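You operate a simulated robot arm through the tools that you are given. There is no shell and no other tool.

The job below is to be done with a simulated robot arm. You get a single attempt, and the scene is never put back.

Task
Knock in the yellow and blue discs with the orange peg and fit a gland in each hole.
Fine: black gland at the yellow disc, grey at the blue; peg back in its socket; leave the third disc.

Only the result counts: the job must be done as asked and must still hold three seconds after the hand-in. Knocking over, shifting, dropping, spilling or breaking anything else fails it.

Robot
A 6-joint arm with a two-finger gripper, fixed in place. Base frame: the origin is on the floor under the middle of its stand, x ahead of it, y to its left, z up; the work surface is at about z = 850. Lengths are in mm, angles in rad, forces in N, time in s.
With the tool pointing down near the work surface it reaches from about 140 to 680 mm from the base axis. Its first joint turns from -1.152 to 1.152 rad. Payload 2.45 kg.
The tool frame sits at the grasp point between the pads (the TCP): z along the fingers, y along the line on which they close. The tips reach 30 mm beyond it. The gripper opens to 106 mm; its body begins 79 mm behind the TCP.
Orientation is that of the tool frame in the base frame, as a unit quaternion [x, y, z, w]. With the fingers straight down and closing along the base's y, the tool's x points along the base's -x, its y along +y and its z along -z.

Tools
- The arm moves only by the tool step_arm. Its argument "steps" is a list of rows, each an object of numbers (a shift or turn left out is 0, a gripper value left out holds the last): "ax", "ay", "az": the turn, a rotation vector about the tool's x, y, z in degrees; "x", "y", "z": the shift along the tool's x, y, z in mm; "hand": the gripper command, from -1 (shut) to 1 (fully open), values between in proportion. In form: [{"ax": .., "ay": .., "az": .., "x": .., "y": .., "z": .., "hand": ..}, ...]. A call has 1 to 20 rows; each row is the pose to reach, as a shift and turn from the pose commanded when the call began, along the tool's axes at that moment. Rows are played at 5 a second. More than 50 mm and 0.15 rad between two rows, or a gripper value outside its range, and nothing of the call is played. Where a pose cannot be reached the arm comes as near as it can. A force on the tool above 40 N (or 10 N above the force at the start of the call, whichever is more), or a blocked arm, ends the call early, and 0.2 s more pass. The fingers move at their own pace (about 153 mm/s each) and stop on an object; they squeeze with about 44 N. The grip force told is the motor's: it shows also when the fingers shut on nothing. Time passes only in rows, and 0.2 s behind the last, so rows that repeat a pose let the fingers close. It gives the time, the measured TCP pose, the force on the tool (base axes), the opening and the grip force at its end, in the units of the frame above (readings bear some noise), with the torque about the TCP (base axes, N m) and any sound that the robot's microphone picked up.
- Cameras (640 x 400 px; columns grow to the right, rows downward): "scene" is fixed at [60.5, 403.7, 1435.7]; the picture's right is [-0.76, -0.65, 0.00], its down [-0.27, 0.31, -0.91] and it looks along [0.59, -0.69, -0.41] (base axes); focal length 327 px, centre (320, 200). "wrist" rides on the gripper at [76, -2, -106] in the tool frame; the picture's right is [0.02, 1.00, 0.00], its down [-0.78, 0.02, -0.62] and it looks along [-0.62, 0.01, 0.78] (tool axes); focal length 247 px, centre (320, 200). There is no depth. A picture from a camera that has moved, and an enlarged one, comes with that camera's place and axes in the base frame and with its lens. The place of the scene camera against the robot may be out by one fixed shift of up to 18 mm in any direction.
- capture(camera): a new picture of that camera. The clock stands still meanwhile.
- zoom(camera, box): a new picture of the part [left, top, right, bottom] of that camera's present view, enlarged. The clock stands still meanwhile.
- sign_off(): hands the job in; it is judged then, once.

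Places have to be worked out from the pictures, the camera data and where the tool is seen. Open the gripper and draw the arm clear of the work before you hand the job in, unless the task says otherwise.

The tools are called after "Emit:" by a JSON object that holds its "op" and its "data". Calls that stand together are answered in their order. step_arm: Moves the arm, as the interface text tells. Its arguments: {"type":"object","properties":{"steps":{"type":"array"}},"required":["steps"]} The other tools are called the same way: capture (camera) takes a picture; zoom (camera, box) takes an enlarged picture of a part of a camera's view; sign_off () hands the job in.

At the start:

```text
time_s: 0.0
eef_pos: [421.7, -149.0, 1203.4]
tcp_rot: [-0.001, 1.0, 0.001, 0.001]
contact_force: [-0.7, 0.8, -0.2]
wrist_torque: [-0.02, 0.0, -0.01]
width: 106.2
grasp_force: 0.1
```

scene: 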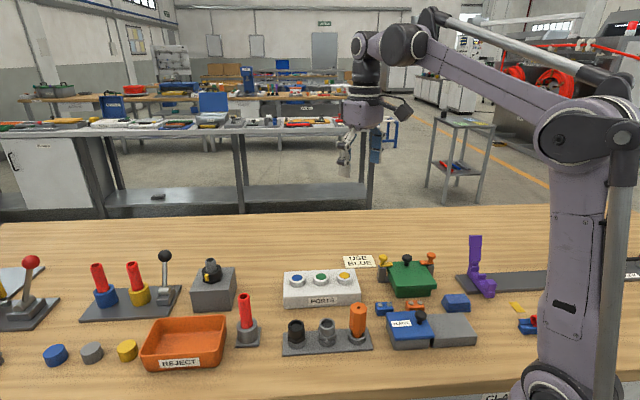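
wrist: 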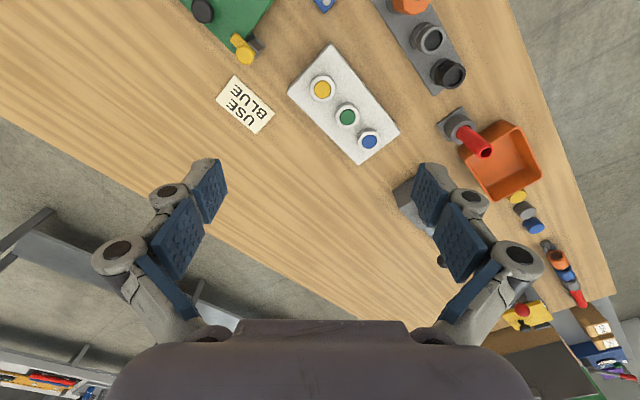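

I begin by looking closer at the ports box, the gland rack and the surroundings in both cameras.

Emit:
{"op": "zoom", "data": {"camera": "scene", "box": [260, 240, 420, 360]}}

Emit:
{"op": "zoom", "data": {"camera": "wrist", "box": [270, 0, 510, 180]}}

Emit:
{"op": "zoom", "data": {"camera": "scene", "box": [0, 230, 320, 400]}}

Emit:
{"op": "zoom", "data": {"camera": "scene", "box": [340, 230, 640, 400]}}

```text
3.33 times, centred on (340, 300) of scene
camera zoom: at [60.5, 403.7, 1435.7], right [-0.76, -0.65, 0.0], down [-0.27, 0.31, -0.91], along [0.59, -0.69, -0.41], focal length 1089 px, centre (253, -133)
```

zoom: 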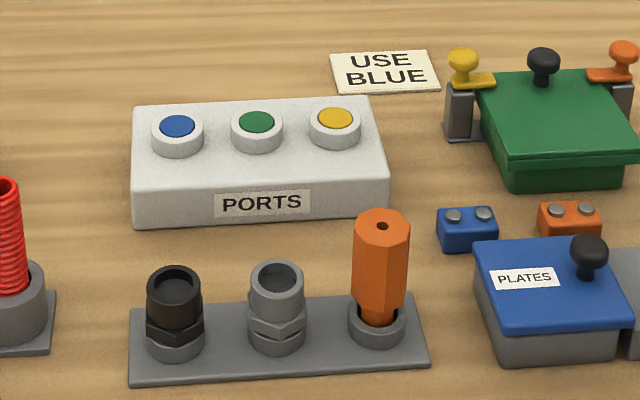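

```text
2.22 times, centred on (390, 90) of wrist
camera zoom: at [344.7, -150.9, 1310.3], right [-0.02, 1.0, 0.0], down [0.78, 0.02, 0.62], along [0.62, 0.01, -0.78], focal length 549 px, centre (164, 444)
```

zoom: 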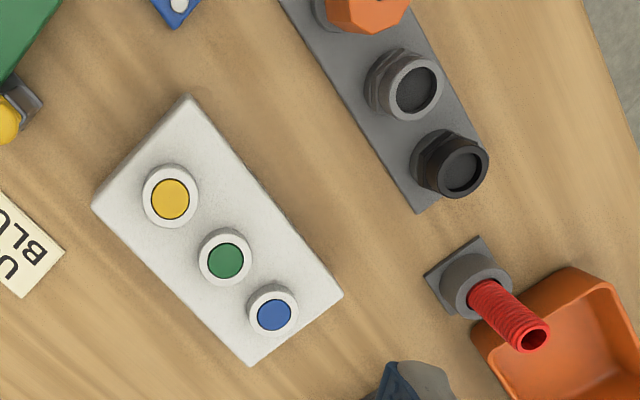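

```text
2.00 times, centred on (160, 315) of scene
camera zoom: at [60.5, 403.7, 1435.7], right [-0.76, -0.65, 0.0], down [-0.27, 0.31, -0.91], along [0.59, -0.69, -0.41], focal length 653 px, centre (640, -30)
```

zoom: 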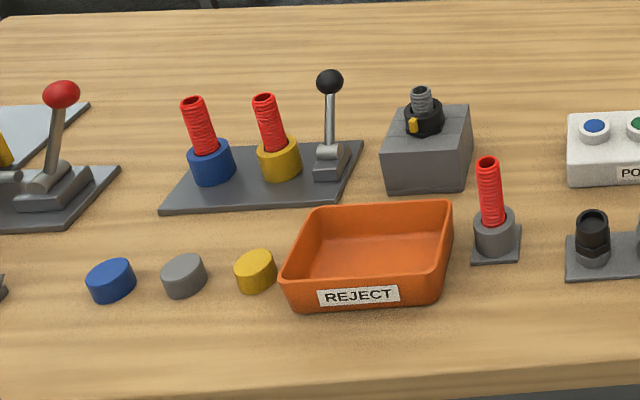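

```text
2.13 times, centred on (490, 315) of scene
camera zoom: at [60.5, 403.7, 1435.7], right [-0.76, -0.65, 0.0], down [-0.27, 0.31, -0.91], along [0.59, -0.69, -0.41], focal length 697 px, centre (-43, -45)
```

zoom: 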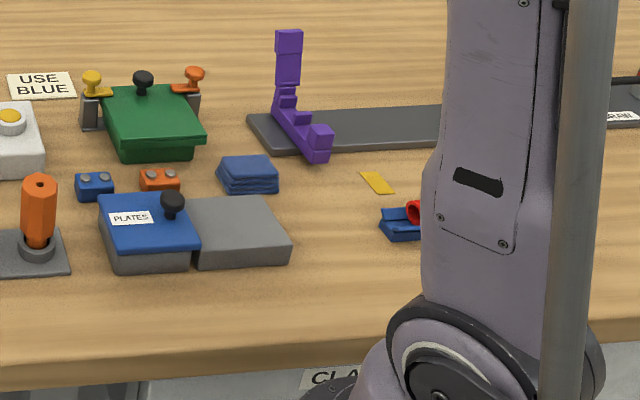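

The ports box carries blue, green and yellow knock-out discs; the rack holds the black gland, grey gland and orange peg, with both lines running roughly along base [1,1]. I turn the tool -45° so the fingers close across that line, and move above the rack for a better look.

Emit:
{"op": "step_arm", "data": {"steps": [{"az": -5.6, "x": 5, "y": 19, "z": 13, "hand": 1}, {"az": -11.2, "x": 10, "y": 38, "z": 26}, {"az": -16.8, "x": 15, "y": 57, "z": 39}, {"az": -22.5, "x": 20, "y": 76, "z": 52}, {"az": -28, "x": 25, "y": 95, "z": 65}, {"az": -33.7, "x": 30, "y": 115, "z": 78}, {"az": -39.4, "x": 35, "y": 134, "z": 91}, {"az": -45, "x": 40, "y": 153, "z": 103}, {"az": -45, "x": 40, "y": 153, "z": 103}]}}

Emit:
{"op": "capture", "data": {"camera": "wrist"}}

Emit:
{"op": "capture", "data": {"camera": "scene"}}

```text
time_s: 2.0
eef_pos: [381.2, 4.6, 1100.4]
tcp_rot: [-0.384, 0.923, -0.001, 0.002]
contact_force: [-0.6, 0.0, -0.3]
wrist_torque: [-0.02, 0.01, 0.03]
width: 106.1
grasp_force: 0.0
```

```text
taken
camera wrist: at [327.9, -51.3, 1206.4], right [-0.72, 0.69, 0.0], down [0.54, 0.57, 0.62], along [0.43, 0.45, -0.78], focal length 247 px, centre (320, 200)
```

wrist: 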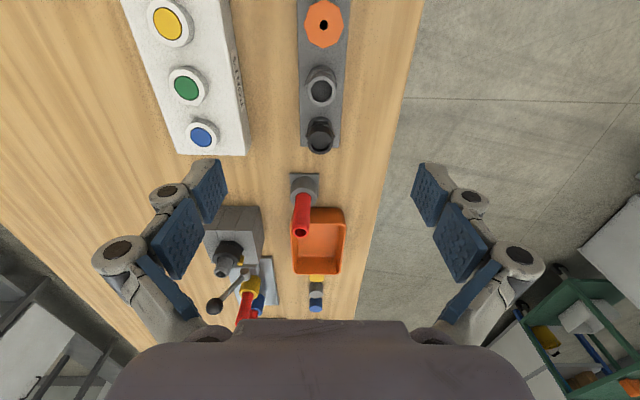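

```text
taken
```

scene: 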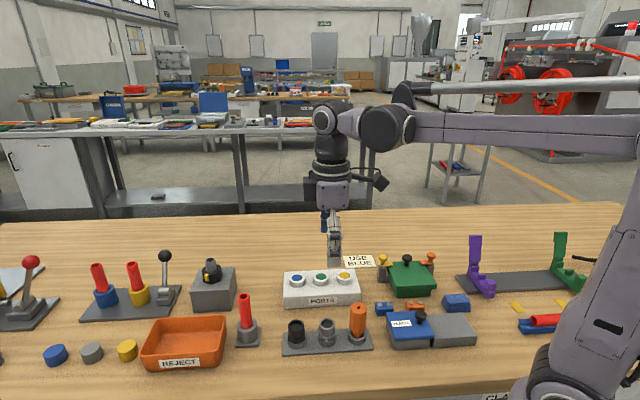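

The rack line runs almost straight along the picture's vertical, so the -45° yaw matches. I zoom in for details of the peg, glands and discs.

Emit:
{"op": "zoom", "data": {"camera": "wrist", "box": [260, 0, 420, 100]}}

Emit:
{"op": "zoom", "data": {"camera": "wrist", "box": [260, 60, 420, 160]}}

Emit:
{"op": "zoom", "data": {"camera": "wrist", "box": [110, 0, 270, 160]}}

```text
4.00 times, centred on (340, 50) of wrist
camera zoom: at [327.9, -51.3, 1206.4], right [-0.72, 0.69, 0.0], down [0.54, 0.57, 0.62], along [0.43, 0.45, -0.78], focal length 988 px, centre (240, 800)
```

zoom: 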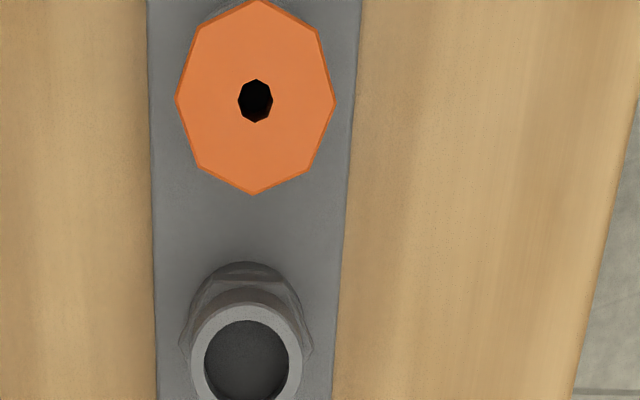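

```text
4.00 times, centred on (340, 110) of wrist
camera zoom: at [327.9, -51.3, 1206.4], right [-0.72, 0.69, 0.0], down [0.54, 0.57, 0.62], along [0.43, 0.45, -0.78], focal length 988 px, centre (240, 560)
```

zoom: 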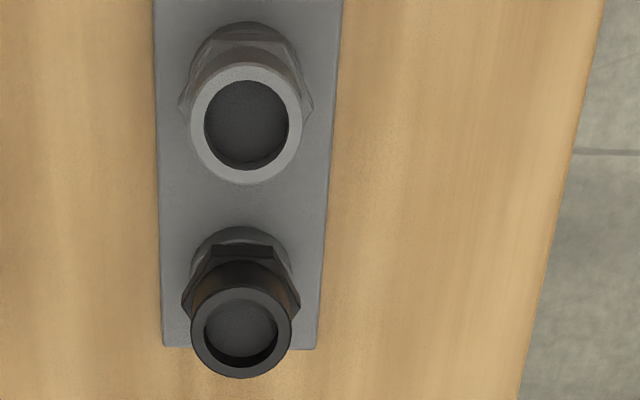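

```text
2.50 times, centred on (190, 80) of wrist
camera zoom: at [327.9, -51.3, 1206.4], right [-0.72, 0.69, 0.0], down [0.54, 0.57, 0.62], along [0.43, 0.45, -0.78], focal length 617 px, centre (645, 500)
```

zoom: 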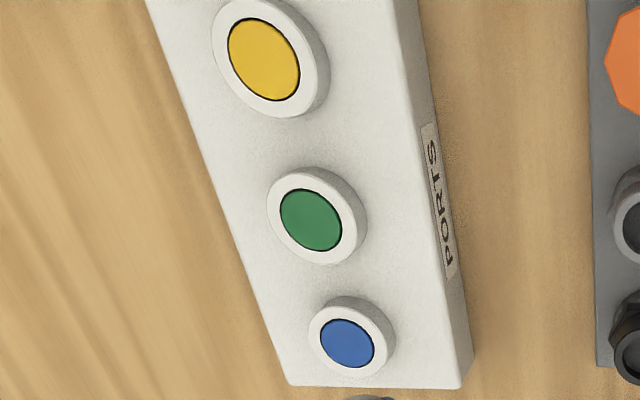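

The peg handle is octagonal, its top hole lying at about (336, -39) if its top is near z ≈ 945. I move the TCP above the peg and somewhat lower to triangulate it.

Emit:
{"op": "step_arm", "data": {"steps": [{"x": 21, "y": 0.5, "z": 13}, {"x": 42, "y": 1, "z": 26}, {"x": 63, "y": 1.4, "z": 40}, {"x": 63, "y": 1.4, "z": 40}]}}

Emit:
{"op": "capture", "data": {"camera": "wrist"}}

Emit:
{"op": "zoom", "data": {"camera": "wrist", "box": [240, 60, 400, 160]}}

```text
time_s: 3.0
eef_pos: [336.0, -44.0, 1058.4]
tcp_rot: [-0.384, 0.923, 0.0, 0.001]
contact_force: [-0.1, -0.5, -0.7]
wrist_torque: [-0.02, -0.01, -0.01]
width: 106.0
grasp_force: 0.1
```

```text
taken
camera wrist: at [283.2, -97.4, 1166.0], right [-0.72, 0.69, 0.0], down [0.54, 0.57, 0.62], along [0.43, 0.45, -0.78], focal length 247 px, centre (320, 200)
```

wrist: 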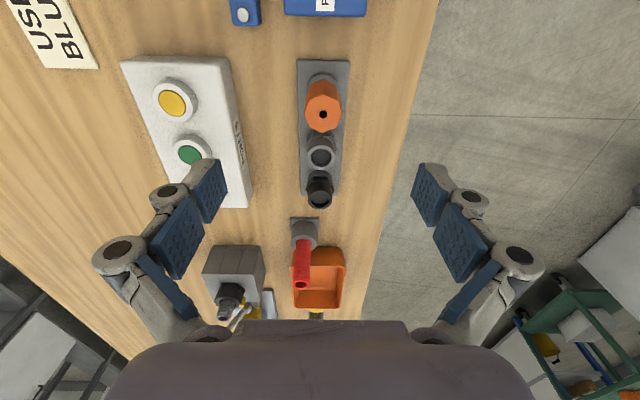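

```text
4.00 times, centred on (320, 110) of wrist
camera zoom: at [283.2, -97.4, 1166.0], right [-0.72, 0.69, 0.0], down [0.54, 0.57, 0.62], along [0.43, 0.45, -0.78], focal length 988 px, centre (320, 560)
```

zoom: 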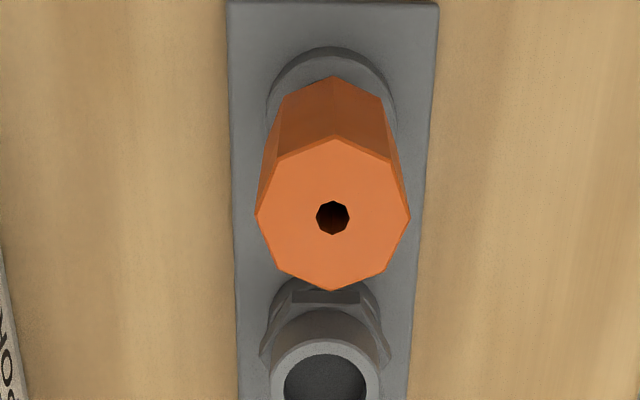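

The two views put the peg axis at about (335.8, -38.8) with its top at z ≈ 942 and the handle bottom near z ≈ 885. I take a still reading to see how far measured and commanded pose differ.

Emit:
{"op": "step_arm", "data": {"steps": [{"x": 0}, {"x": 0}, {"x": 0}]}}

Emit:
{"op": "zoom", "data": {"camera": "wrist", "box": [240, 60, 400, 160]}}

```text
time_s: 3.8
eef_pos: [336.4, -42.4, 1058.6]
tcp_rot: [-0.383, 0.924, -0.001, 0.002]
contact_force: [-0.5, 1.0, 0.5]
wrist_torque: [0.0, -0.02, 0.02]
width: 105.9
grasp_force: 0.1
```

```text
4.00 times, centred on (320, 110) of wrist
camera zoom: at [283.4, -97.2, 1166.2], right [-0.72, 0.69, 0.0], down [0.54, 0.57, 0.62], along [0.43, 0.45, -0.78], focal length 988 px, centre (320, 560)
```

zoom: 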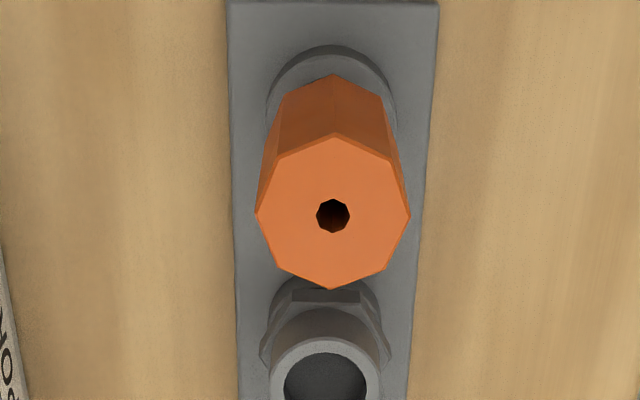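

The reading is steady with the true TCP near (335.7, -42.2, 1059); the peg axis is about 2 mm further forward and 2.5 mm to tool +y. I turn +22.5° so the pads meet octagon flats, centre over the peg, part-close the fingers and go down to just above the peg top.

Emit:
{"op": "step_arm", "data": {"steps": [{"az": 7.5, "x": -0.7, "y": 0.8, "z": 20, "hand": 0.32}, {"az": 15, "x": -1.4, "y": 1.6, "z": 40}, {"az": 22.5, "x": -2.0, "y": 2.5, "z": 60}, {"az": 22.5, "x": -2.0, "y": 2.5, "z": 70}, {"az": 22.5, "x": -2.0, "y": 2.5, "z": 70}]}}

Emit:
{"op": "capture", "data": {"camera": "wrist"}}

Emit:
{"op": "zoom", "data": {"camera": "wrist", "box": [240, 80, 400, 200]}}

```text
time_s: 5.0
eef_pos: [336.4, -38.2, 991.2]
tcp_rot: [-0.195, 0.981, 0.001, 0.001]
contact_force: [-0.3, -0.6, 0.8]
wrist_torque: [0.02, -0.05, 0.03]
width: 70.0
grasp_force: 0.1
```

```text
taken
camera wrist: at [266.5, -68.4, 1096.9], right [-0.4, 0.92, 0.0], down [0.72, 0.32, 0.62], along [0.57, 0.25, -0.78], focal length 247 px, centre (320, 200)
```

wrist: 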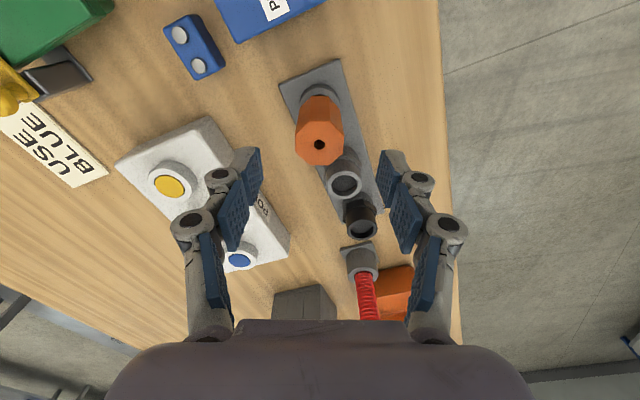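

```text
3.33 times, centred on (320, 140) of wrist
camera zoom: at [266.5, -68.4, 1096.9], right [-0.4, 0.92, 0.0], down [0.72, 0.32, 0.62], along [0.57, 0.25, -0.78], focal length 823 px, centre (320, 400)
```

zoom: 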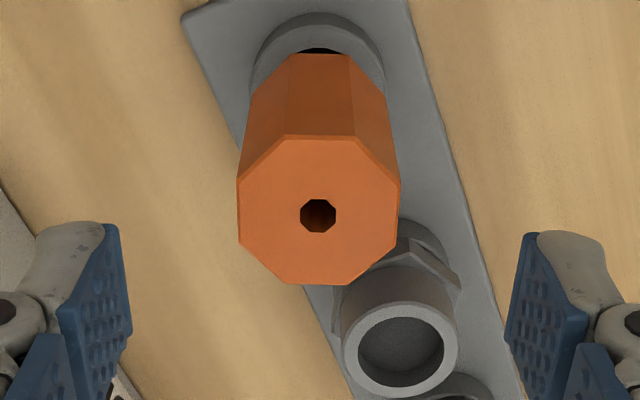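

The peg hole sits within about 1 mm of the tool axis and the flats now face the pads. I go straight down so the TCP is at z ≈ 917 on the handle and then close.

Emit:
{"op": "step_arm", "data": {"steps": [{"x": 0.6, "y": -0.6, "z": 20}, {"x": 0.6, "y": -0.6, "z": 40}, {"x": 0.6, "y": -0.6, "z": 60}, {"x": 0.6, "y": -0.6, "z": 73}, {"x": 0.6, "y": -0.6, "z": 73}]}}

Emit:
{"op": "capture", "data": {"camera": "wrist"}}

Emit:
{"op": "zoom", "data": {"camera": "scene", "box": [260, 220, 460, 370]}}

```text
time_s: 6.2
eef_pos: [335.7, -37.7, 915.7]
tcp_rot: [-0.196, 0.981, 0.0, 0.001]
contact_force: [0.4, 0.2, 0.0]
wrist_torque: [0.0, 0.01, 0.03]
width: 70.0
grasp_force: 0.1
```

```text
taken
camera wrist: at [265.2, -68.6, 1022.6], right [-0.4, 0.92, 0.0], down [0.72, 0.32, 0.62], along [0.57, 0.25, -0.78], focal length 247 px, centre (320, 200)
```

wrist: 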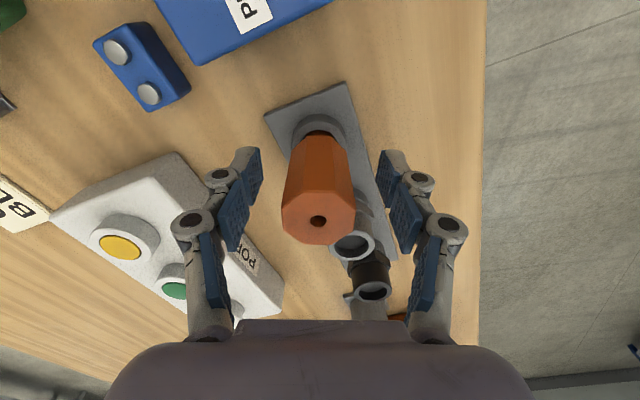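

```text
2.67 times, centred on (360, 295) of scene
camera zoom: at [60.5, 403.7, 1435.7], right [-0.76, -0.65, 0.0], down [-0.27, 0.31, -0.91], along [0.59, -0.69, -0.41], focal length 871 px, centre (213, -53)
```

zoom: 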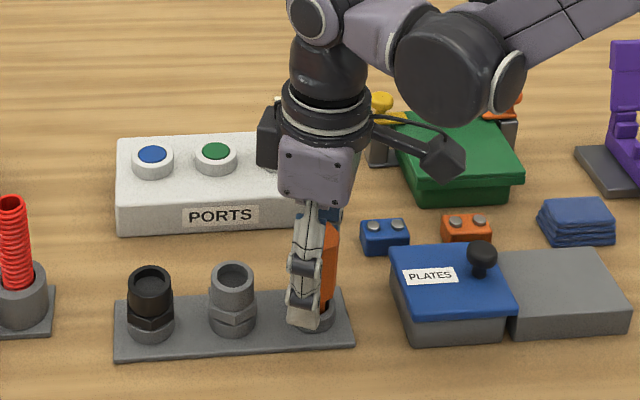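

The peg's hole projects exactly where the tool axis predicts, so it is centred between the pads. I close on the handle.

Emit:
{"op": "step_arm", "data": {"steps": [{"hand": -1}, {"hand": -1}, {"hand": -1}, {"hand": -1}]}}

Emit:
{"op": "capture", "data": {"camera": "wrist"}}

```text
time_s: 7.2
eef_pos: [335.4, -38.5, 917.4]
tcp_rot: [-0.196, 0.981, 0.001, 0.002]
contact_force: [0.3, -0.4, 0.5]
wrist_torque: [0.0, 0.01, -0.01]
width: 31.9
grasp_force: 43.9
```

```text
taken
camera wrist: at [265.2, -68.6, 1022.8], right [-0.4, 0.92, 0.0], down [0.72, 0.32, 0.62], along [0.57, 0.25, -0.78], focal length 247 px, centre (320, 200)
```

wrist: 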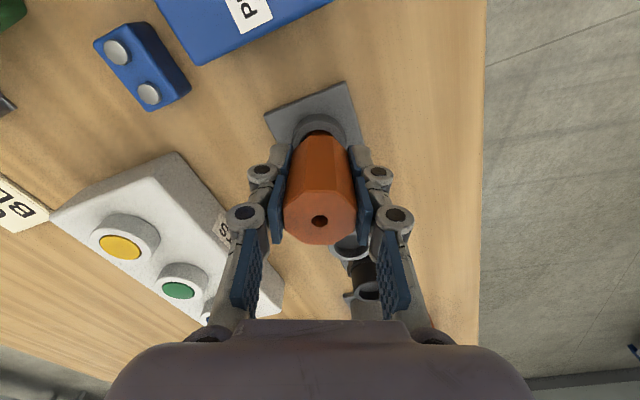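

The grip holds at 31.9 mm with 44 N. I lift straight up 80 mm and look at the peg's tip.

Emit:
{"op": "step_arm", "data": {"steps": [{"z": -10}, {"z": -20}, {"z": -35}, {"z": -50}, {"z": -65}, {"z": -80}, {"z": -90}, {"z": -90}]}}

Emit:
{"op": "capture", "data": {"camera": "wrist"}}

Emit:
{"op": "zoom", "data": {"camera": "scene", "box": [260, 220, 460, 370]}}

```text
time_s: 9.0
eef_pos: [334.2, -38.0, 1006.8]
tcp_rot: [-0.196, 0.981, 0.0, 0.001]
contact_force: [-0.1, 0.1, -0.1]
wrist_torque: [-0.03, 0.01, 0.01]
width: 32.0
grasp_force: 43.9
```

```text
taken
camera wrist: at [264.1, -68.3, 1114.4], right [-0.4, 0.92, 0.0], down [0.72, 0.32, 0.62], along [0.57, 0.25, -0.78], focal length 247 px, centre (320, 200)
```

wrist: 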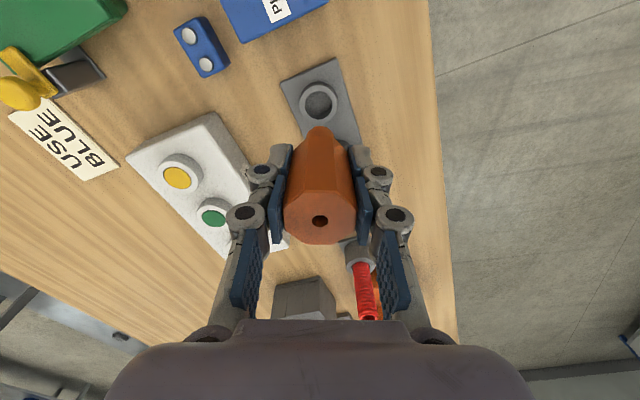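

```text
2.67 times, centred on (360, 295) of scene
camera zoom: at [60.5, 403.7, 1435.7], right [-0.76, -0.65, 0.0], down [-0.27, 0.31, -0.91], along [0.59, -0.69, -0.41], focal length 871 px, centre (213, -53)
```

zoom: 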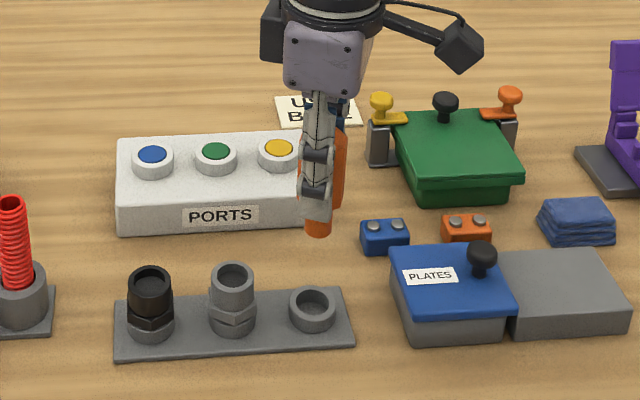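

The peg came out cleanly; its tip is about 20 mm thick and roughly 61 mm below the TCP. Triangulation over three views gives the discs at yellow (450, -146), green (492, -103), blue (535, -61), all at z ≈ 903, so I carry the peg above yellow at the present height.

Emit:
{"op": "step_arm", "data": {"steps": [{"x": -11, "y": -24}, {"x": -22, "y": -48}, {"x": -33, "y": -72}, {"x": -44, "y": -96}, {"x": -55, "y": -120}, {"x": -65.3, "y": -144}, {"x": -65.3, "y": -144}, {"x": -65.3, "y": -144}]}}

Emit:
{"op": "capture", "data": {"camera": "wrist"}}

Emit:
{"op": "zoom", "data": {"camera": "wrist", "box": [260, 60, 380, 180]}}

Emit:
{"op": "zoom", "data": {"camera": "scene", "box": [270, 200, 390, 310]}}

```text
time_s: 10.8
eef_pos: [451.5, -145.1, 1009.1]
tcp_rot: [-0.196, 0.981, 0.0, 0.001]
contact_force: [0.1, 1.2, -0.4]
wrist_torque: [-0.03, -0.05, -0.03]
width: 32.1
grasp_force: 43.7
```

```text
taken
camera wrist: at [381.3, -176.7, 1114.9], right [-0.4, 0.92, 0.0], down [0.72, 0.32, 0.62], along [0.57, 0.25, -0.78], focal length 247 px, centre (320, 200)
```

wrist: 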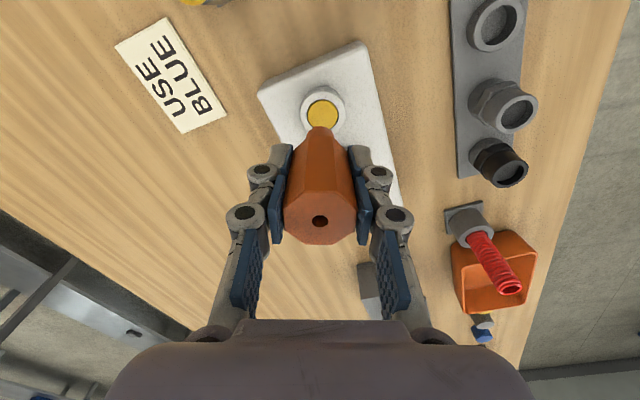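

```text
3.33 times, centred on (320, 120) of wrist
camera zoom: at [381.3, -176.7, 1114.9], right [-0.4, 0.92, 0.0], down [0.72, 0.32, 0.62], along [0.57, 0.25, -0.78], focal length 823 px, centre (320, 467)
```

zoom: 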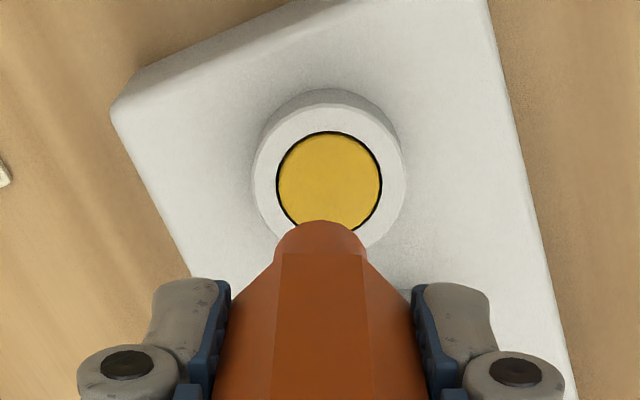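

```text
3.64 times, centred on (330, 255) of scene
camera zoom: at [60.5, 403.7, 1435.7], right [-0.76, -0.65, 0.0], down [-0.27, 0.31, -0.91], along [0.59, -0.69, -0.41], focal length 1188 px, centre (284, 0)
```

zoom: 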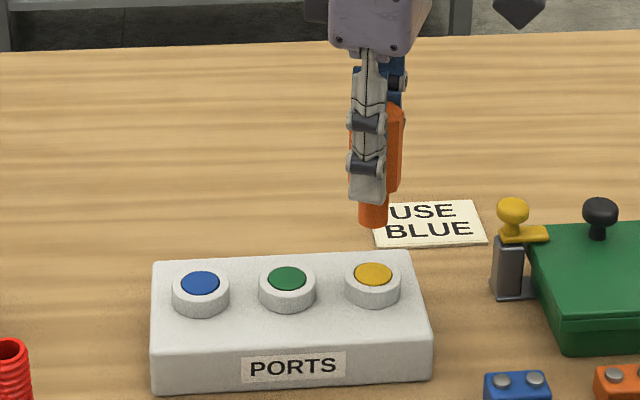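

The peg tip hangs about 40 mm above the yellow disc, off by roughly 1.7 mm to tool -y and 1 mm too far forward. I correct that and go down 30 mm for a closer check.

Emit:
{"op": "step_arm", "data": {"steps": [{"x": 1.0, "y": 1.7, "z": 8}, {"x": 1.0, "y": 1.7, "z": 16}, {"x": 1.0, "y": 1.7, "z": 24}, {"x": 1.0, "y": 1.7, "z": 28}, {"x": 1.0, "y": 1.7, "z": 28}]}}

Emit:
{"op": "zoom", "data": {"camera": "wrist", "box": [260, 60, 380, 180]}}

Emit:
{"op": "zoom", "data": {"camera": "scene", "box": [310, 220, 390, 290]}}

```text
time_s: 12.0
eef_pos: [448.7, -144.8, 980.2]
tcp_rot: [-0.196, 0.981, 0.0, 0.001]
contact_force: [-0.3, 0.5, -0.7]
wrist_torque: [0.01, -0.01, -0.04]
width: 32.0
grasp_force: 43.6
```

```text
3.33 times, centred on (320, 120) of wrist
camera zoom: at [378.9, -175.2, 1086.9], right [-0.4, 0.92, 0.0], down [0.72, 0.32, 0.62], along [0.57, 0.25, -0.78], focal length 823 px, centre (320, 467)
```

zoom: 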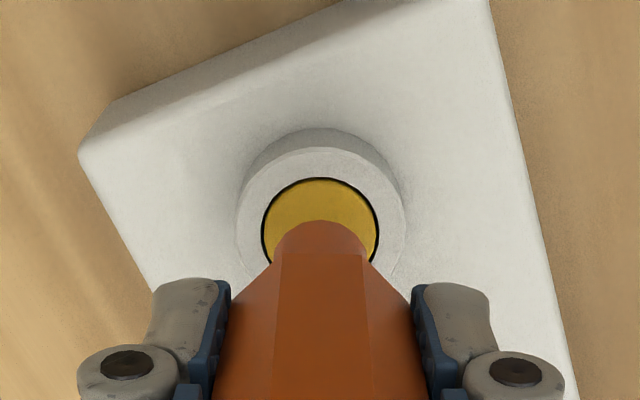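

```text
5.71 times, centred on (350, 255) of scene
camera zoom: at [60.5, 403.7, 1435.7], right [-0.76, -0.65, 0.0], down [-0.27, 0.31, -0.91], along [0.59, -0.69, -0.41], focal length 1866 px, centre (149, -114)
```

zoom: 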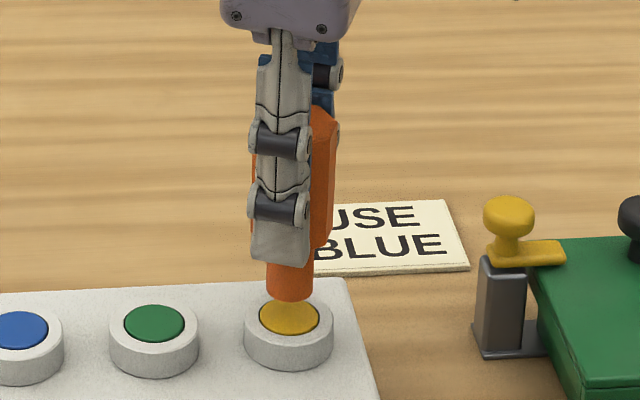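

The tip is centred over the yellow disc, 10–17 mm above it. I lower it slowly in 2 mm steps and watch the force.

Emit:
{"op": "step_arm", "data": {"steps": [{"x": -0.5, "z": 2}, {"x": -0.5, "z": 4}, {"x": -0.5, "z": 6}, {"x": -0.5, "z": 8}, {"x": -0.5, "z": 10}]}}

Emit:
{"op": "zoom", "data": {"camera": "scene", "box": [310, 220, 390, 290]}}

Emit:
{"op": "zoom", "data": {"camera": "wrist", "box": [260, 60, 380, 180]}}

```text
time_s: 13.2
eef_pos: [449.8, -143.6, 971.6]
tcp_rot: [-0.195, 0.981, 0.0, 0.001]
contact_force: [-1.3, 0.6, -0.7]
wrist_torque: [0.01, 0.0, -0.01]
width: 32.2
grasp_force: 43.6
```

```text
5.71 times, centred on (350, 255) of scene
camera zoom: at [60.5, 403.7, 1435.7], right [-0.76, -0.65, 0.0], down [-0.27, 0.31, -0.91], along [0.59, -0.69, -0.41], focal length 1866 px, centre (149, -114)
```

zoom: 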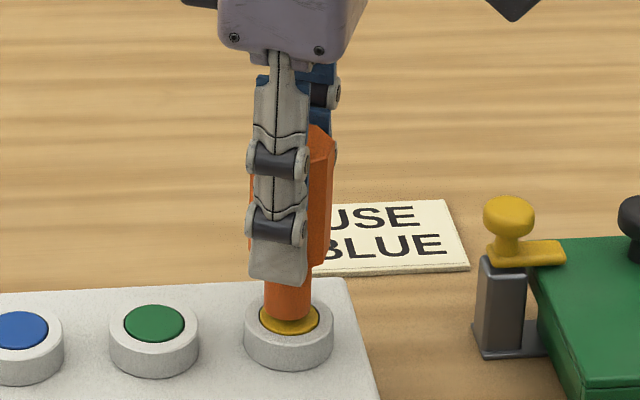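

```text
3.33 times, centred on (320, 120) of wrist
camera zoom: at [379.5, -174.8, 1077.3], right [-0.4, 0.92, 0.0], down [0.72, 0.32, 0.62], along [0.57, 0.25, -0.78], focal length 823 px, centre (320, 467)
```

zoom: 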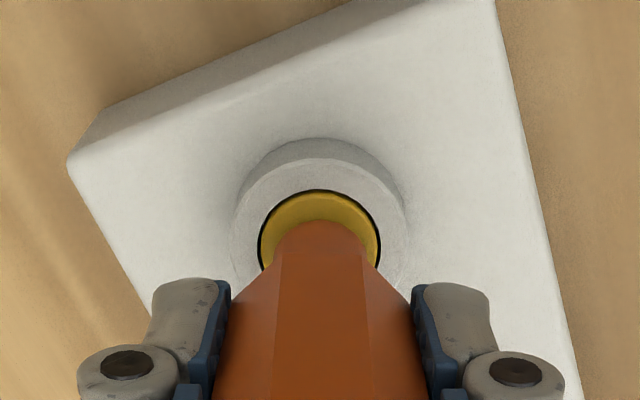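

The tip is nearly touching and centred. I keep pressing down gently in 1.5 mm steps until the disc yields or the force limit stops me.

Emit:
{"op": "step_arm", "data": {"steps": [{"z": 1.5}, {"z": 3}, {"z": 4.5}, {"z": 6}, {"z": 7.5}, {"z": 9}, {"z": 10.5}, {"z": 12}]}}

Emit:
{"op": "zoom", "data": {"camera": "scene", "box": [310, 220, 390, 290]}}

Emit:
{"op": "zoom", "data": {"camera": "wrist", "box": [260, 60, 380, 180]}}

```text
time_s: 15.0
eef_pos: [449.7, -143.7, 958.6]
tcp_rot: [-0.196, 0.981, 0.0, 0.001]
contact_force: [0.1, 0.8, -0.1]
wrist_torque: [0.01, 0.01, 0.0]
width: 31.9
grasp_force: 43.9
```

```text
5.71 times, centred on (350, 255) of scene
camera zoom: at [60.5, 403.7, 1435.7], right [-0.76, -0.65, 0.0], down [-0.27, 0.31, -0.91], along [0.59, -0.69, -0.41], focal length 1866 px, centre (149, -114)
```

zoom: 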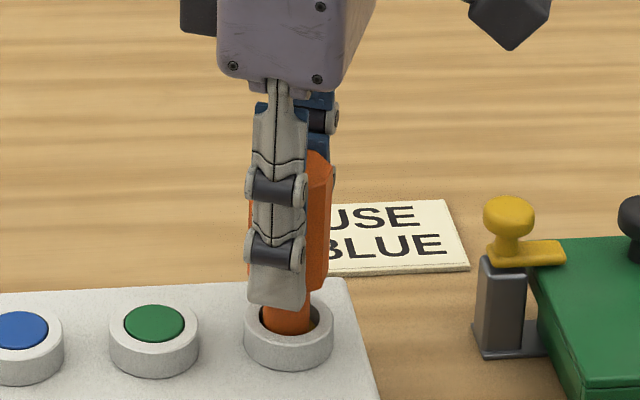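

```text
3.33 times, centred on (320, 120) of wrist
camera zoom: at [379.7, -174.7, 1064.5], right [-0.4, 0.92, 0.0], down [0.72, 0.32, 0.62], along [0.57, 0.25, -0.78], focal length 823 px, centre (320, 467)
```

zoom: 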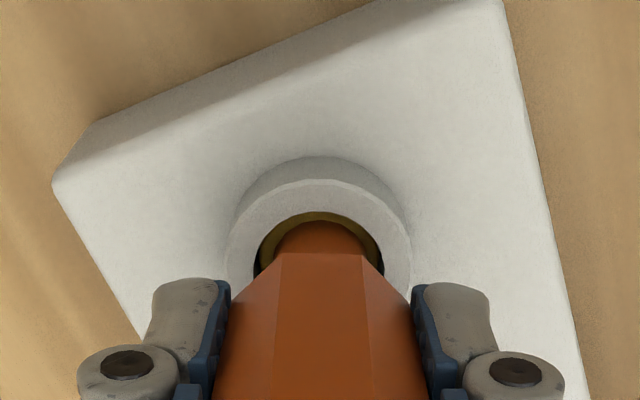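

The yellow disc gave way with hardly any force and is now some 8–10 mm below the rim. I push 9 mm further to be sure it is fully knocked in, staying clear of the handle touching the rim.

Emit:
{"op": "step_arm", "data": {"steps": [{"z": 1.5}, {"z": 3}, {"z": 4.5}, {"z": 6}, {"z": 7.5}, {"z": 9}, {"z": 9}]}}

Emit:
{"op": "zoom", "data": {"camera": "wrist", "box": [260, 60, 380, 180]}}

Emit:
{"op": "zoom", "data": {"camera": "scene", "box": [310, 220, 390, 290]}}

```text
time_s: 16.6
eef_pos: [448.7, -145.3, 949.6]
tcp_rot: [-0.196, 0.981, 0.001, 0.002]
contact_force: [2.2, -0.1, 28.8]
wrist_torque: [-0.02, -0.14, -0.01]
width: 31.8
grasp_force: 44.4
```

```text
3.33 times, centred on (320, 120) of wrist
camera zoom: at [379.7, -174.5, 1056.3], right [-0.4, 0.92, 0.0], down [0.72, 0.32, 0.62], along [0.57, 0.25, -0.78], focal length 823 px, centre (320, 467)
```

zoom: 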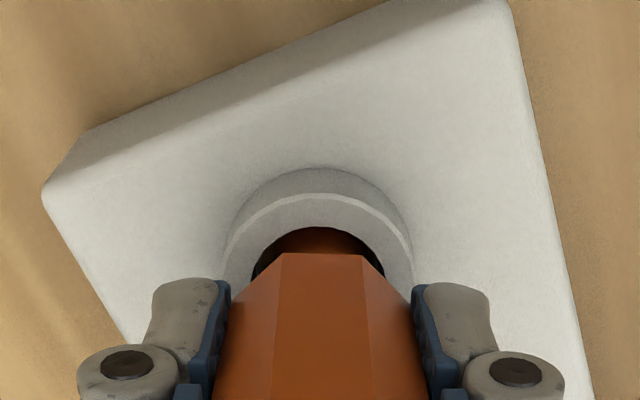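

```text
5.71 times, centred on (350, 255) of scene
camera zoom: at [60.1, 403.8, 1435.7], right [-0.76, -0.65, 0.0], down [-0.27, 0.31, -0.91], along [0.59, -0.69, -0.41], focal length 1866 px, centre (149, -114)
```

zoom: 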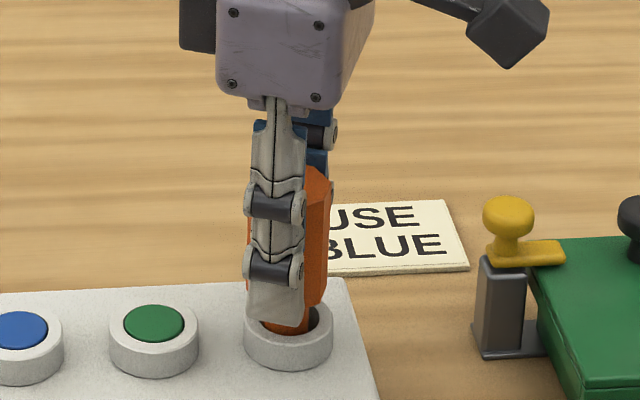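

Force rose to about 29 N at this depth: the disc met a stop or a catch. I press a little more in 0.5 mm steps to see whether it is a catch that gives, listening for a sound.

Emit:
{"op": "step_arm", "data": {"steps": [{"z": 0.5}, {"z": 1.0}, {"z": 1.5}, {"z": 2.0}]}}

Emit:
{"op": "zoom", "data": {"camera": "wrist", "box": [260, 60, 380, 180]}}

```text
time_s: 17.0
eef_pos: [449.6, -144.6, 950.4]
tcp_rot: [-0.195, 0.981, 0.0, 0.0]
contact_force: [-1.4, 1.2, 8.5]
wrist_torque: [0.05, 0.07, 0.02]
width: 32.1
grasp_force: 44.0
stopped in row 2: the force on the tool passed its limit at 41 N (the readings are from after the stop); the commanded pose is now the measured one
```

```text
3.33 times, centred on (320, 120) of wrist
camera zoom: at [379.8, -174.6, 1056.3], right [-0.4, 0.91, 0.0], down [0.72, 0.32, 0.62], along [0.57, 0.25, -0.78], focal length 823 px, centre (320, 467)
```

zoom: 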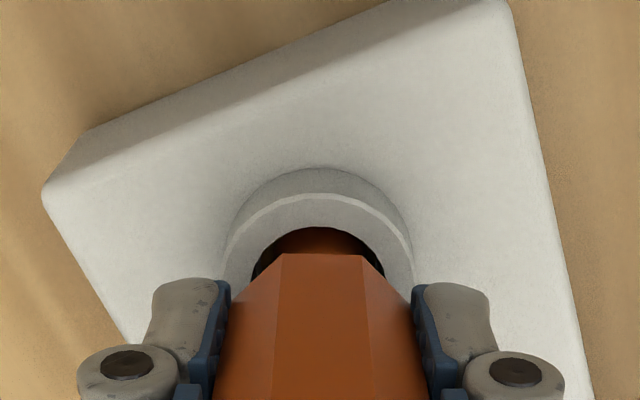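

It is a hard stop: another half millimetre took it to 41 N. I draw the peg up 45 mm and look into the hole.

Emit:
{"op": "step_arm", "data": {"steps": [{"z": -5}, {"z": -12}, {"z": -20}, {"z": -30}, {"z": -40}, {"z": -50}, {"z": -50}]}}

Emit:
{"op": "zoom", "data": {"camera": "wrist", "box": [260, 60, 380, 180]}}

Emit:
{"op": "zoom", "data": {"camera": "scene", "box": [270, 220, 390, 310]}}

```text
time_s: 18.6
eef_pos: [449.8, -144.6, 1000.3]
tcp_rot: [-0.196, 0.981, 0.001, 0.002]
contact_force: [0.1, -0.9, 0.5]
wrist_torque: [-0.02, -0.02, -0.02]
width: 31.9
grasp_force: 43.7
```

```text
3.33 times, centred on (320, 120) of wrist
camera zoom: at [380.4, -175.1, 1106.3], right [-0.4, 0.92, 0.0], down [0.72, 0.32, 0.62], along [0.57, 0.25, -0.78], focal length 823 px, centre (320, 467)
```

zoom: 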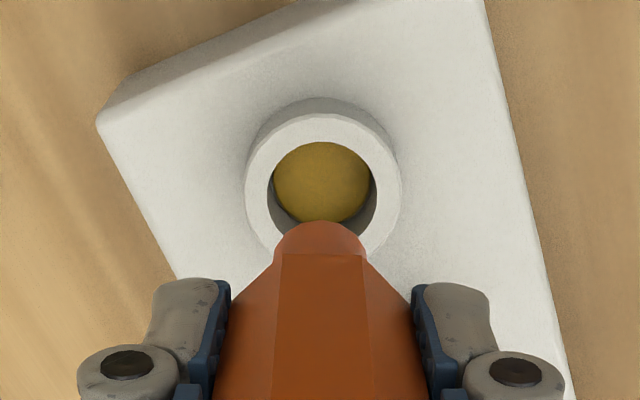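

```text
4.44 times, centred on (330, 265) of scene
camera zoom: at [60.5, 403.7, 1435.7], right [-0.76, -0.65, 0.0], down [-0.27, 0.31, -0.91], along [0.59, -0.69, -0.41], focal length 1451 px, centre (276, -89)
```

zoom: 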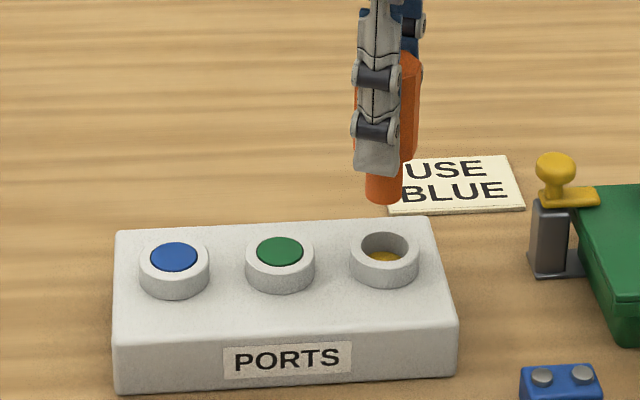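

The yellow disc stays down at the bottom of its recess. Now I carry the peg along the row to above blue, about (+84.8, +85.2) mm from here in base x, y, at the same height.

Emit:
{"op": "step_arm", "data": {"steps": [{"x": -22, "y": 9.3}, {"x": -44, "y": 18.5}, {"x": -66, "y": 27.8}, {"x": -88, "y": 37}, {"x": -111, "y": 46.3}, {"x": -111, "y": 46.3}, {"x": -111, "y": 46.3}]}}

Emit:
{"op": "zoom", "data": {"camera": "wrist", "box": [260, 60, 380, 180]}}

Emit:
{"op": "zoom", "data": {"camera": "scene", "box": [250, 220, 370, 310]}}

```text
time_s: 20.2
eef_pos: [534.1, -58.4, 997.1]
tcp_rot: [-0.196, 0.981, 0.0, 0.002]
contact_force: [-0.5, 0.1, -1.9]
wrist_torque: [0.01, -0.01, 0.0]
width: 32.1
grasp_force: 43.9
```

```text
3.33 times, centred on (320, 120) of wrist
camera zoom: at [463.3, -89.3, 1104.4], right [-0.4, 0.92, 0.0], down [0.72, 0.32, 0.62], along [0.57, 0.25, -0.78], focal length 823 px, centre (320, 467)
```

zoom: 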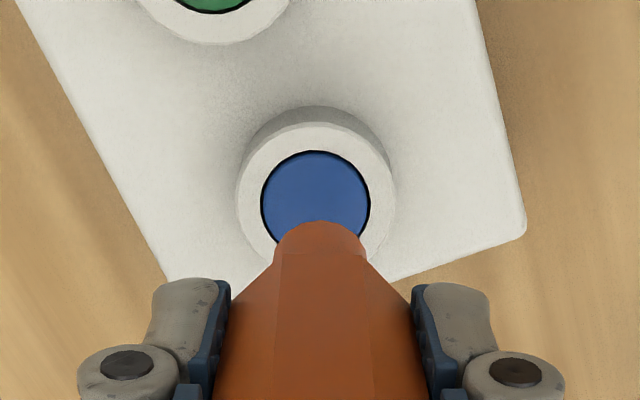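

```text
4.44 times, centred on (310, 265) of scene
camera zoom: at [60.5, 403.7, 1435.7], right [-0.76, -0.65, 0.0], down [-0.27, 0.31, -0.91], along [0.59, -0.69, -0.41], focal length 1451 px, centre (364, -89)
```

zoom: 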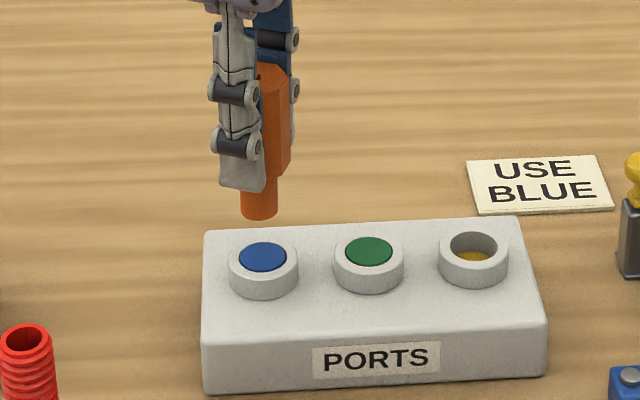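

The blue disc sits about 1.5 mm to tool -y of the tip axis. I correct that, go down 25 mm and check again in both views.

Emit:
{"op": "step_arm", "data": {"steps": [{"y": -1.5, "z": 7}, {"y": -1.5, "z": 14}, {"y": -1.5, "z": 20}, {"y": -1.5, "z": 24}, {"y": -1.5, "z": 24}]}}

Emit:
{"op": "zoom", "data": {"camera": "wrist", "box": [260, 60, 380, 180]}}

Emit:
{"op": "zoom", "data": {"camera": "scene", "box": [260, 220, 340, 290]}}

```text
time_s: 21.4
eef_pos: [533.3, -59.4, 976.2]
tcp_rot: [-0.196, 0.981, 0.001, 0.002]
contact_force: [0.4, 1.0, 0.0]
wrist_torque: [0.01, -0.03, -0.01]
width: 32.0
grasp_force: 43.9
```

```text
3.33 times, centred on (320, 120) of wrist
camera zoom: at [464.6, -90.4, 1082.1], right [-0.4, 0.92, 0.0], down [0.71, 0.32, 0.62], along [0.57, 0.25, -0.78], focal length 823 px, centre (320, 467)
```

zoom: 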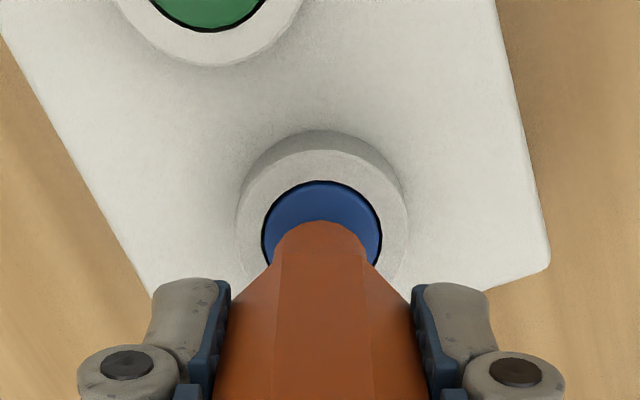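

```text
5.71 times, centred on (300, 255) of scene
camera zoom: at [60.5, 403.7, 1435.7], right [-0.76, -0.65, 0.0], down [-0.27, 0.31, -0.91], along [0.59, -0.69, -0.41], focal length 1866 px, centre (434, -114)
```

zoom: 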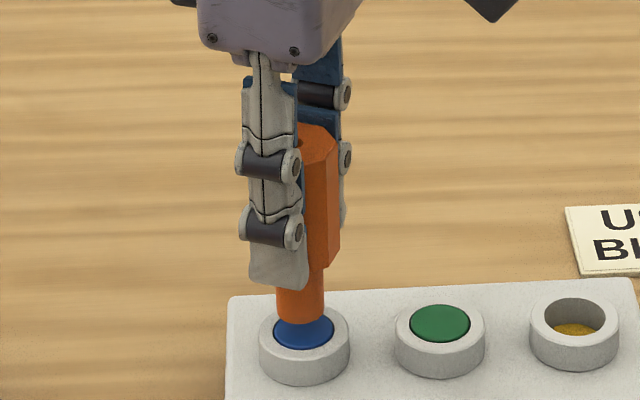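

The tip is centred to within about 1 mm over blue. I push down in 1.5 mm steps as before towards the same stop depth (TCP ≈ 950).

Emit:
{"op": "step_arm", "data": {"steps": [{"x": 0.5, "z": 1.5}, {"x": 0.5, "z": 3}, {"x": 0.5, "z": 4.5}, {"x": 0.5, "z": 6}, {"x": 0.5, "z": 7.5}, {"x": 0.5, "z": 9}, {"x": 0.5, "z": 10.5}, {"x": 0.5, "z": 12}, {"x": 0.5, "z": 13.5}, {"x": 0.5, "z": 15}, {"x": 0.5, "z": 16.5}, {"x": 0.5, "z": 18}, {"x": 0.5, "z": 19.5}, {"x": 0.5, "z": 21}]}}

Emit:
{"op": "zoom", "data": {"camera": "wrist", "box": [260, 60, 380, 180]}}

Emit:
{"op": "zoom", "data": {"camera": "scene", "box": [260, 220, 340, 290]}}

```text
time_s: 24.4
eef_pos: [535.0, -59.0, 955.9]
tcp_rot: [-0.196, 0.981, 0.001, 0.002]
contact_force: [-0.2, 0.6, -0.9]
wrist_torque: [0.01, -0.01, 0.01]
width: 31.9
grasp_force: 43.9
```

```text
3.33 times, centred on (320, 120) of wrist
camera zoom: at [464.8, -89.9, 1062.3], right [-0.4, 0.92, 0.0], down [0.72, 0.32, 0.62], along [0.57, 0.25, -0.78], focal length 823 px, centre (320, 467)
```

zoom: 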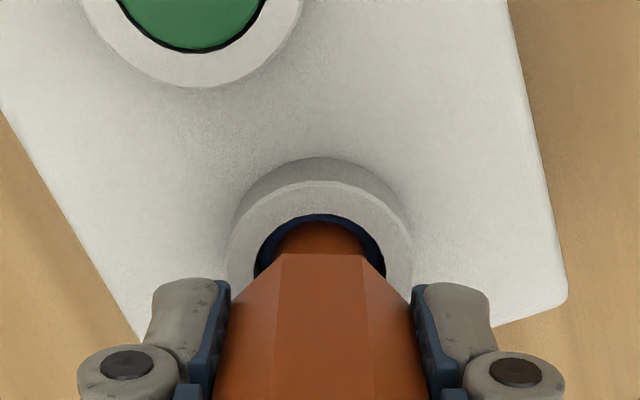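

```text
5.71 times, centred on (300, 255) of scene
camera zoom: at [60.5, 403.7, 1435.7], right [-0.76, -0.65, 0.0], down [-0.27, 0.31, -0.91], along [0.59, -0.69, -0.41], focal length 1866 px, centre (434, -114)
```

zoom: 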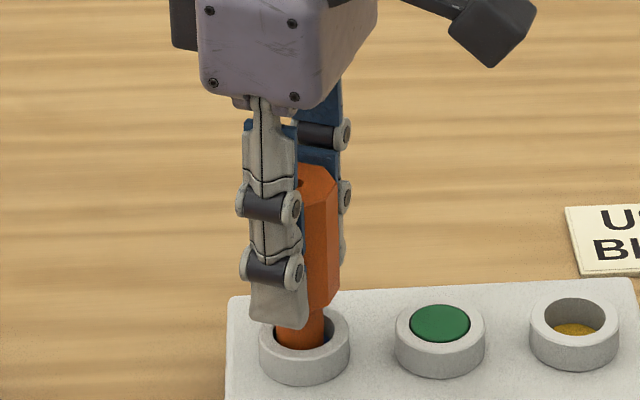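

The blue disc is going in without resistance. I continue in small steps until it reaches its stop.

Emit:
{"op": "step_arm", "data": {"steps": [{"z": 1}, {"z": 2}, {"z": 3}, {"z": 4}, {"z": 5}, {"z": 5.5}, {"z": 6}, {"z": 6.5}, {"z": 7}, {"z": 7.5}, {"z": 8}]}}

Emit:
{"op": "zoom", "data": {"camera": "wrist", "box": [260, 60, 380, 180]}}

```text
time_s: 26.4
eef_pos: [534.9, -60.5, 949.2]
tcp_rot: [-0.195, 0.981, 0.0, 0.001]
contact_force: [-1.5, -0.1, 8.5]
wrist_torque: [0.07, 0.15, 0.03]
width: 32.0
grasp_force: 43.5
stopped in row 9: the force on the tool passed its limit at 41 N (the readings are from after the stop); the commanded pose is now the measured one
```

```text
3.33 times, centred on (320, 120) of wrist
camera zoom: at [464.7, -90.7, 1056.2], right [-0.4, 0.91, 0.0], down [0.71, 0.32, 0.62], along [0.57, 0.25, -0.78], focal length 823 px, centre (320, 467)
```

zoom: 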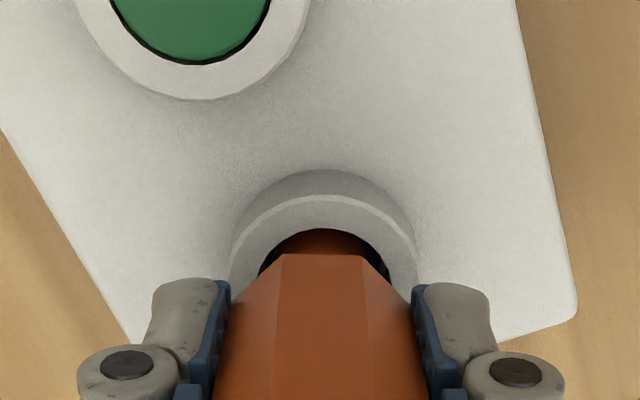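

Blue has reached its stop too (41 N). I raise the peg and check the blue hole.

Emit:
{"op": "step_arm", "data": {"steps": [{"z": -5}, {"z": -12}, {"z": -20}, {"z": -30}, {"z": -40}, {"z": -50}, {"z": -58}, {"z": -58}]}}

Emit:
{"op": "zoom", "data": {"camera": "wrist", "box": [240, 40, 400, 160]}}

Emit:
{"op": "zoom", "data": {"camera": "scene", "box": [250, 220, 370, 310]}}

```text
time_s: 28.2
eef_pos: [535.1, -60.6, 1007.9]
tcp_rot: [-0.196, 0.981, 0.0, 0.002]
contact_force: [0.6, 0.4, -0.9]
wrist_torque: [0.0, 0.01, 0.02]
width: 31.8
grasp_force: 44.5
```

```text
3.33 times, centred on (320, 100) of wrist
camera zoom: at [464.3, -90.7, 1114.0], right [-0.4, 0.92, 0.0], down [0.71, 0.32, 0.62], along [0.57, 0.25, -0.78], focal length 823 px, centre (320, 533)
```

zoom: 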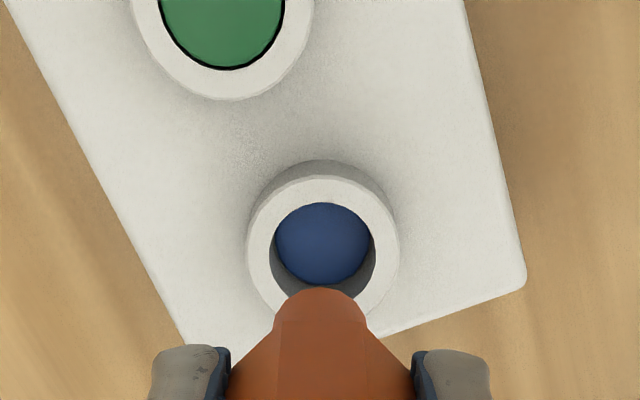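

```text
4.44 times, centred on (310, 265) of scene
camera zoom: at [60.5, 403.7, 1435.7], right [-0.76, -0.65, 0.0], down [-0.27, 0.31, -0.91], along [0.59, -0.69, -0.41], focal length 1451 px, centre (364, -89)
```

zoom: 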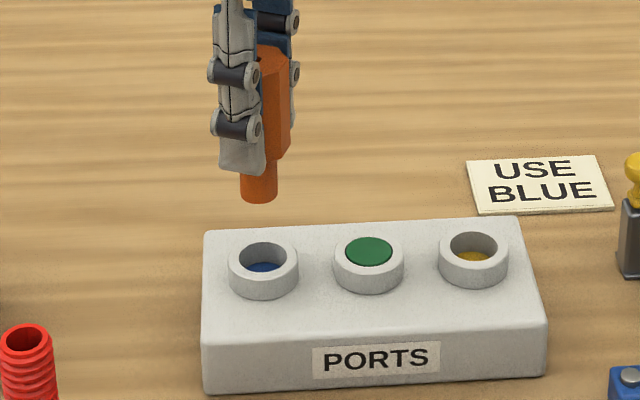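

Both discs are down and green is untouched. Now I carry the peg back to above its socket at about (335.4, -38.3).

Emit:
{"op": "step_arm", "data": {"steps": [{"x": 29.3, "y": 16.1}, {"x": 58.6, "y": 32.2}, {"x": 88, "y": 48.4}, {"x": 117.3, "y": 64.5}, {"x": 146.6, "y": 80.6}, {"x": 176, "y": 96.8}, {"x": 176, "y": 96.8}, {"x": 176, "y": 96.8}]}}

Emit:
{"op": "zoom", "data": {"camera": "wrist", "box": [240, 40, 400, 160]}}

Emit:
{"op": "zoom", "data": {"camera": "scene", "box": [310, 250, 410, 360]}}

```text
time_s: 30.0
eef_pos: [337.5, -38.0, 1008.4]
tcp_rot: [-0.196, 0.981, 0.0, 0.002]
contact_force: [1.0, 0.7, -1.7]
wrist_torque: [-0.02, -0.01, -0.02]
width: 32.0
grasp_force: 44.2
```

```text
3.33 times, centred on (320, 100) of wrist
camera zoom: at [266.7, -68.0, 1115.7], right [-0.4, 0.92, 0.0], down [0.71, 0.32, 0.62], along [0.57, 0.25, -0.78], focal length 823 px, centre (320, 533)
```

zoom: 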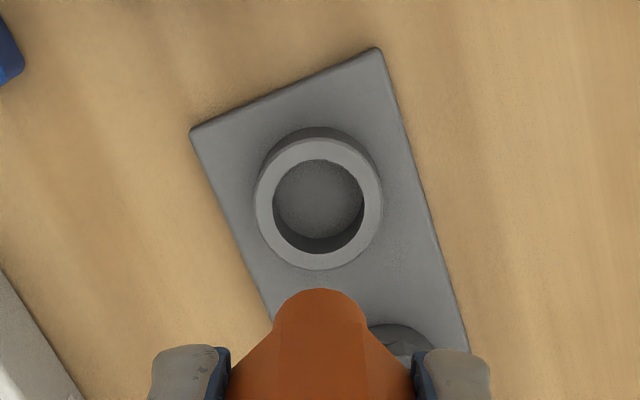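

```text
3.64 times, centred on (360, 305) of scene
camera zoom: at [60.5, 403.7, 1435.7], right [-0.76, -0.65, 0.0], down [-0.27, 0.31, -0.91], along [0.59, -0.69, -0.41], focal length 1188 px, centre (174, -182)
```

zoom: 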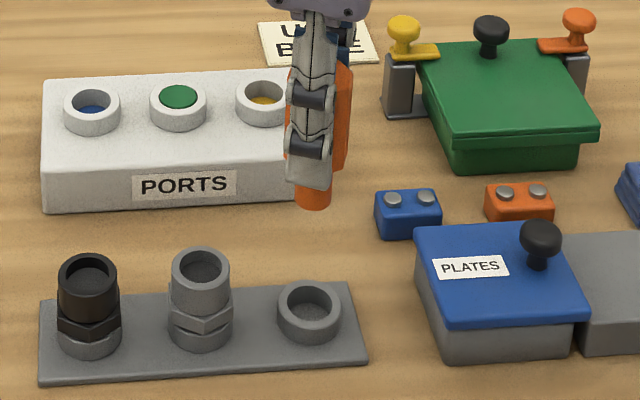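

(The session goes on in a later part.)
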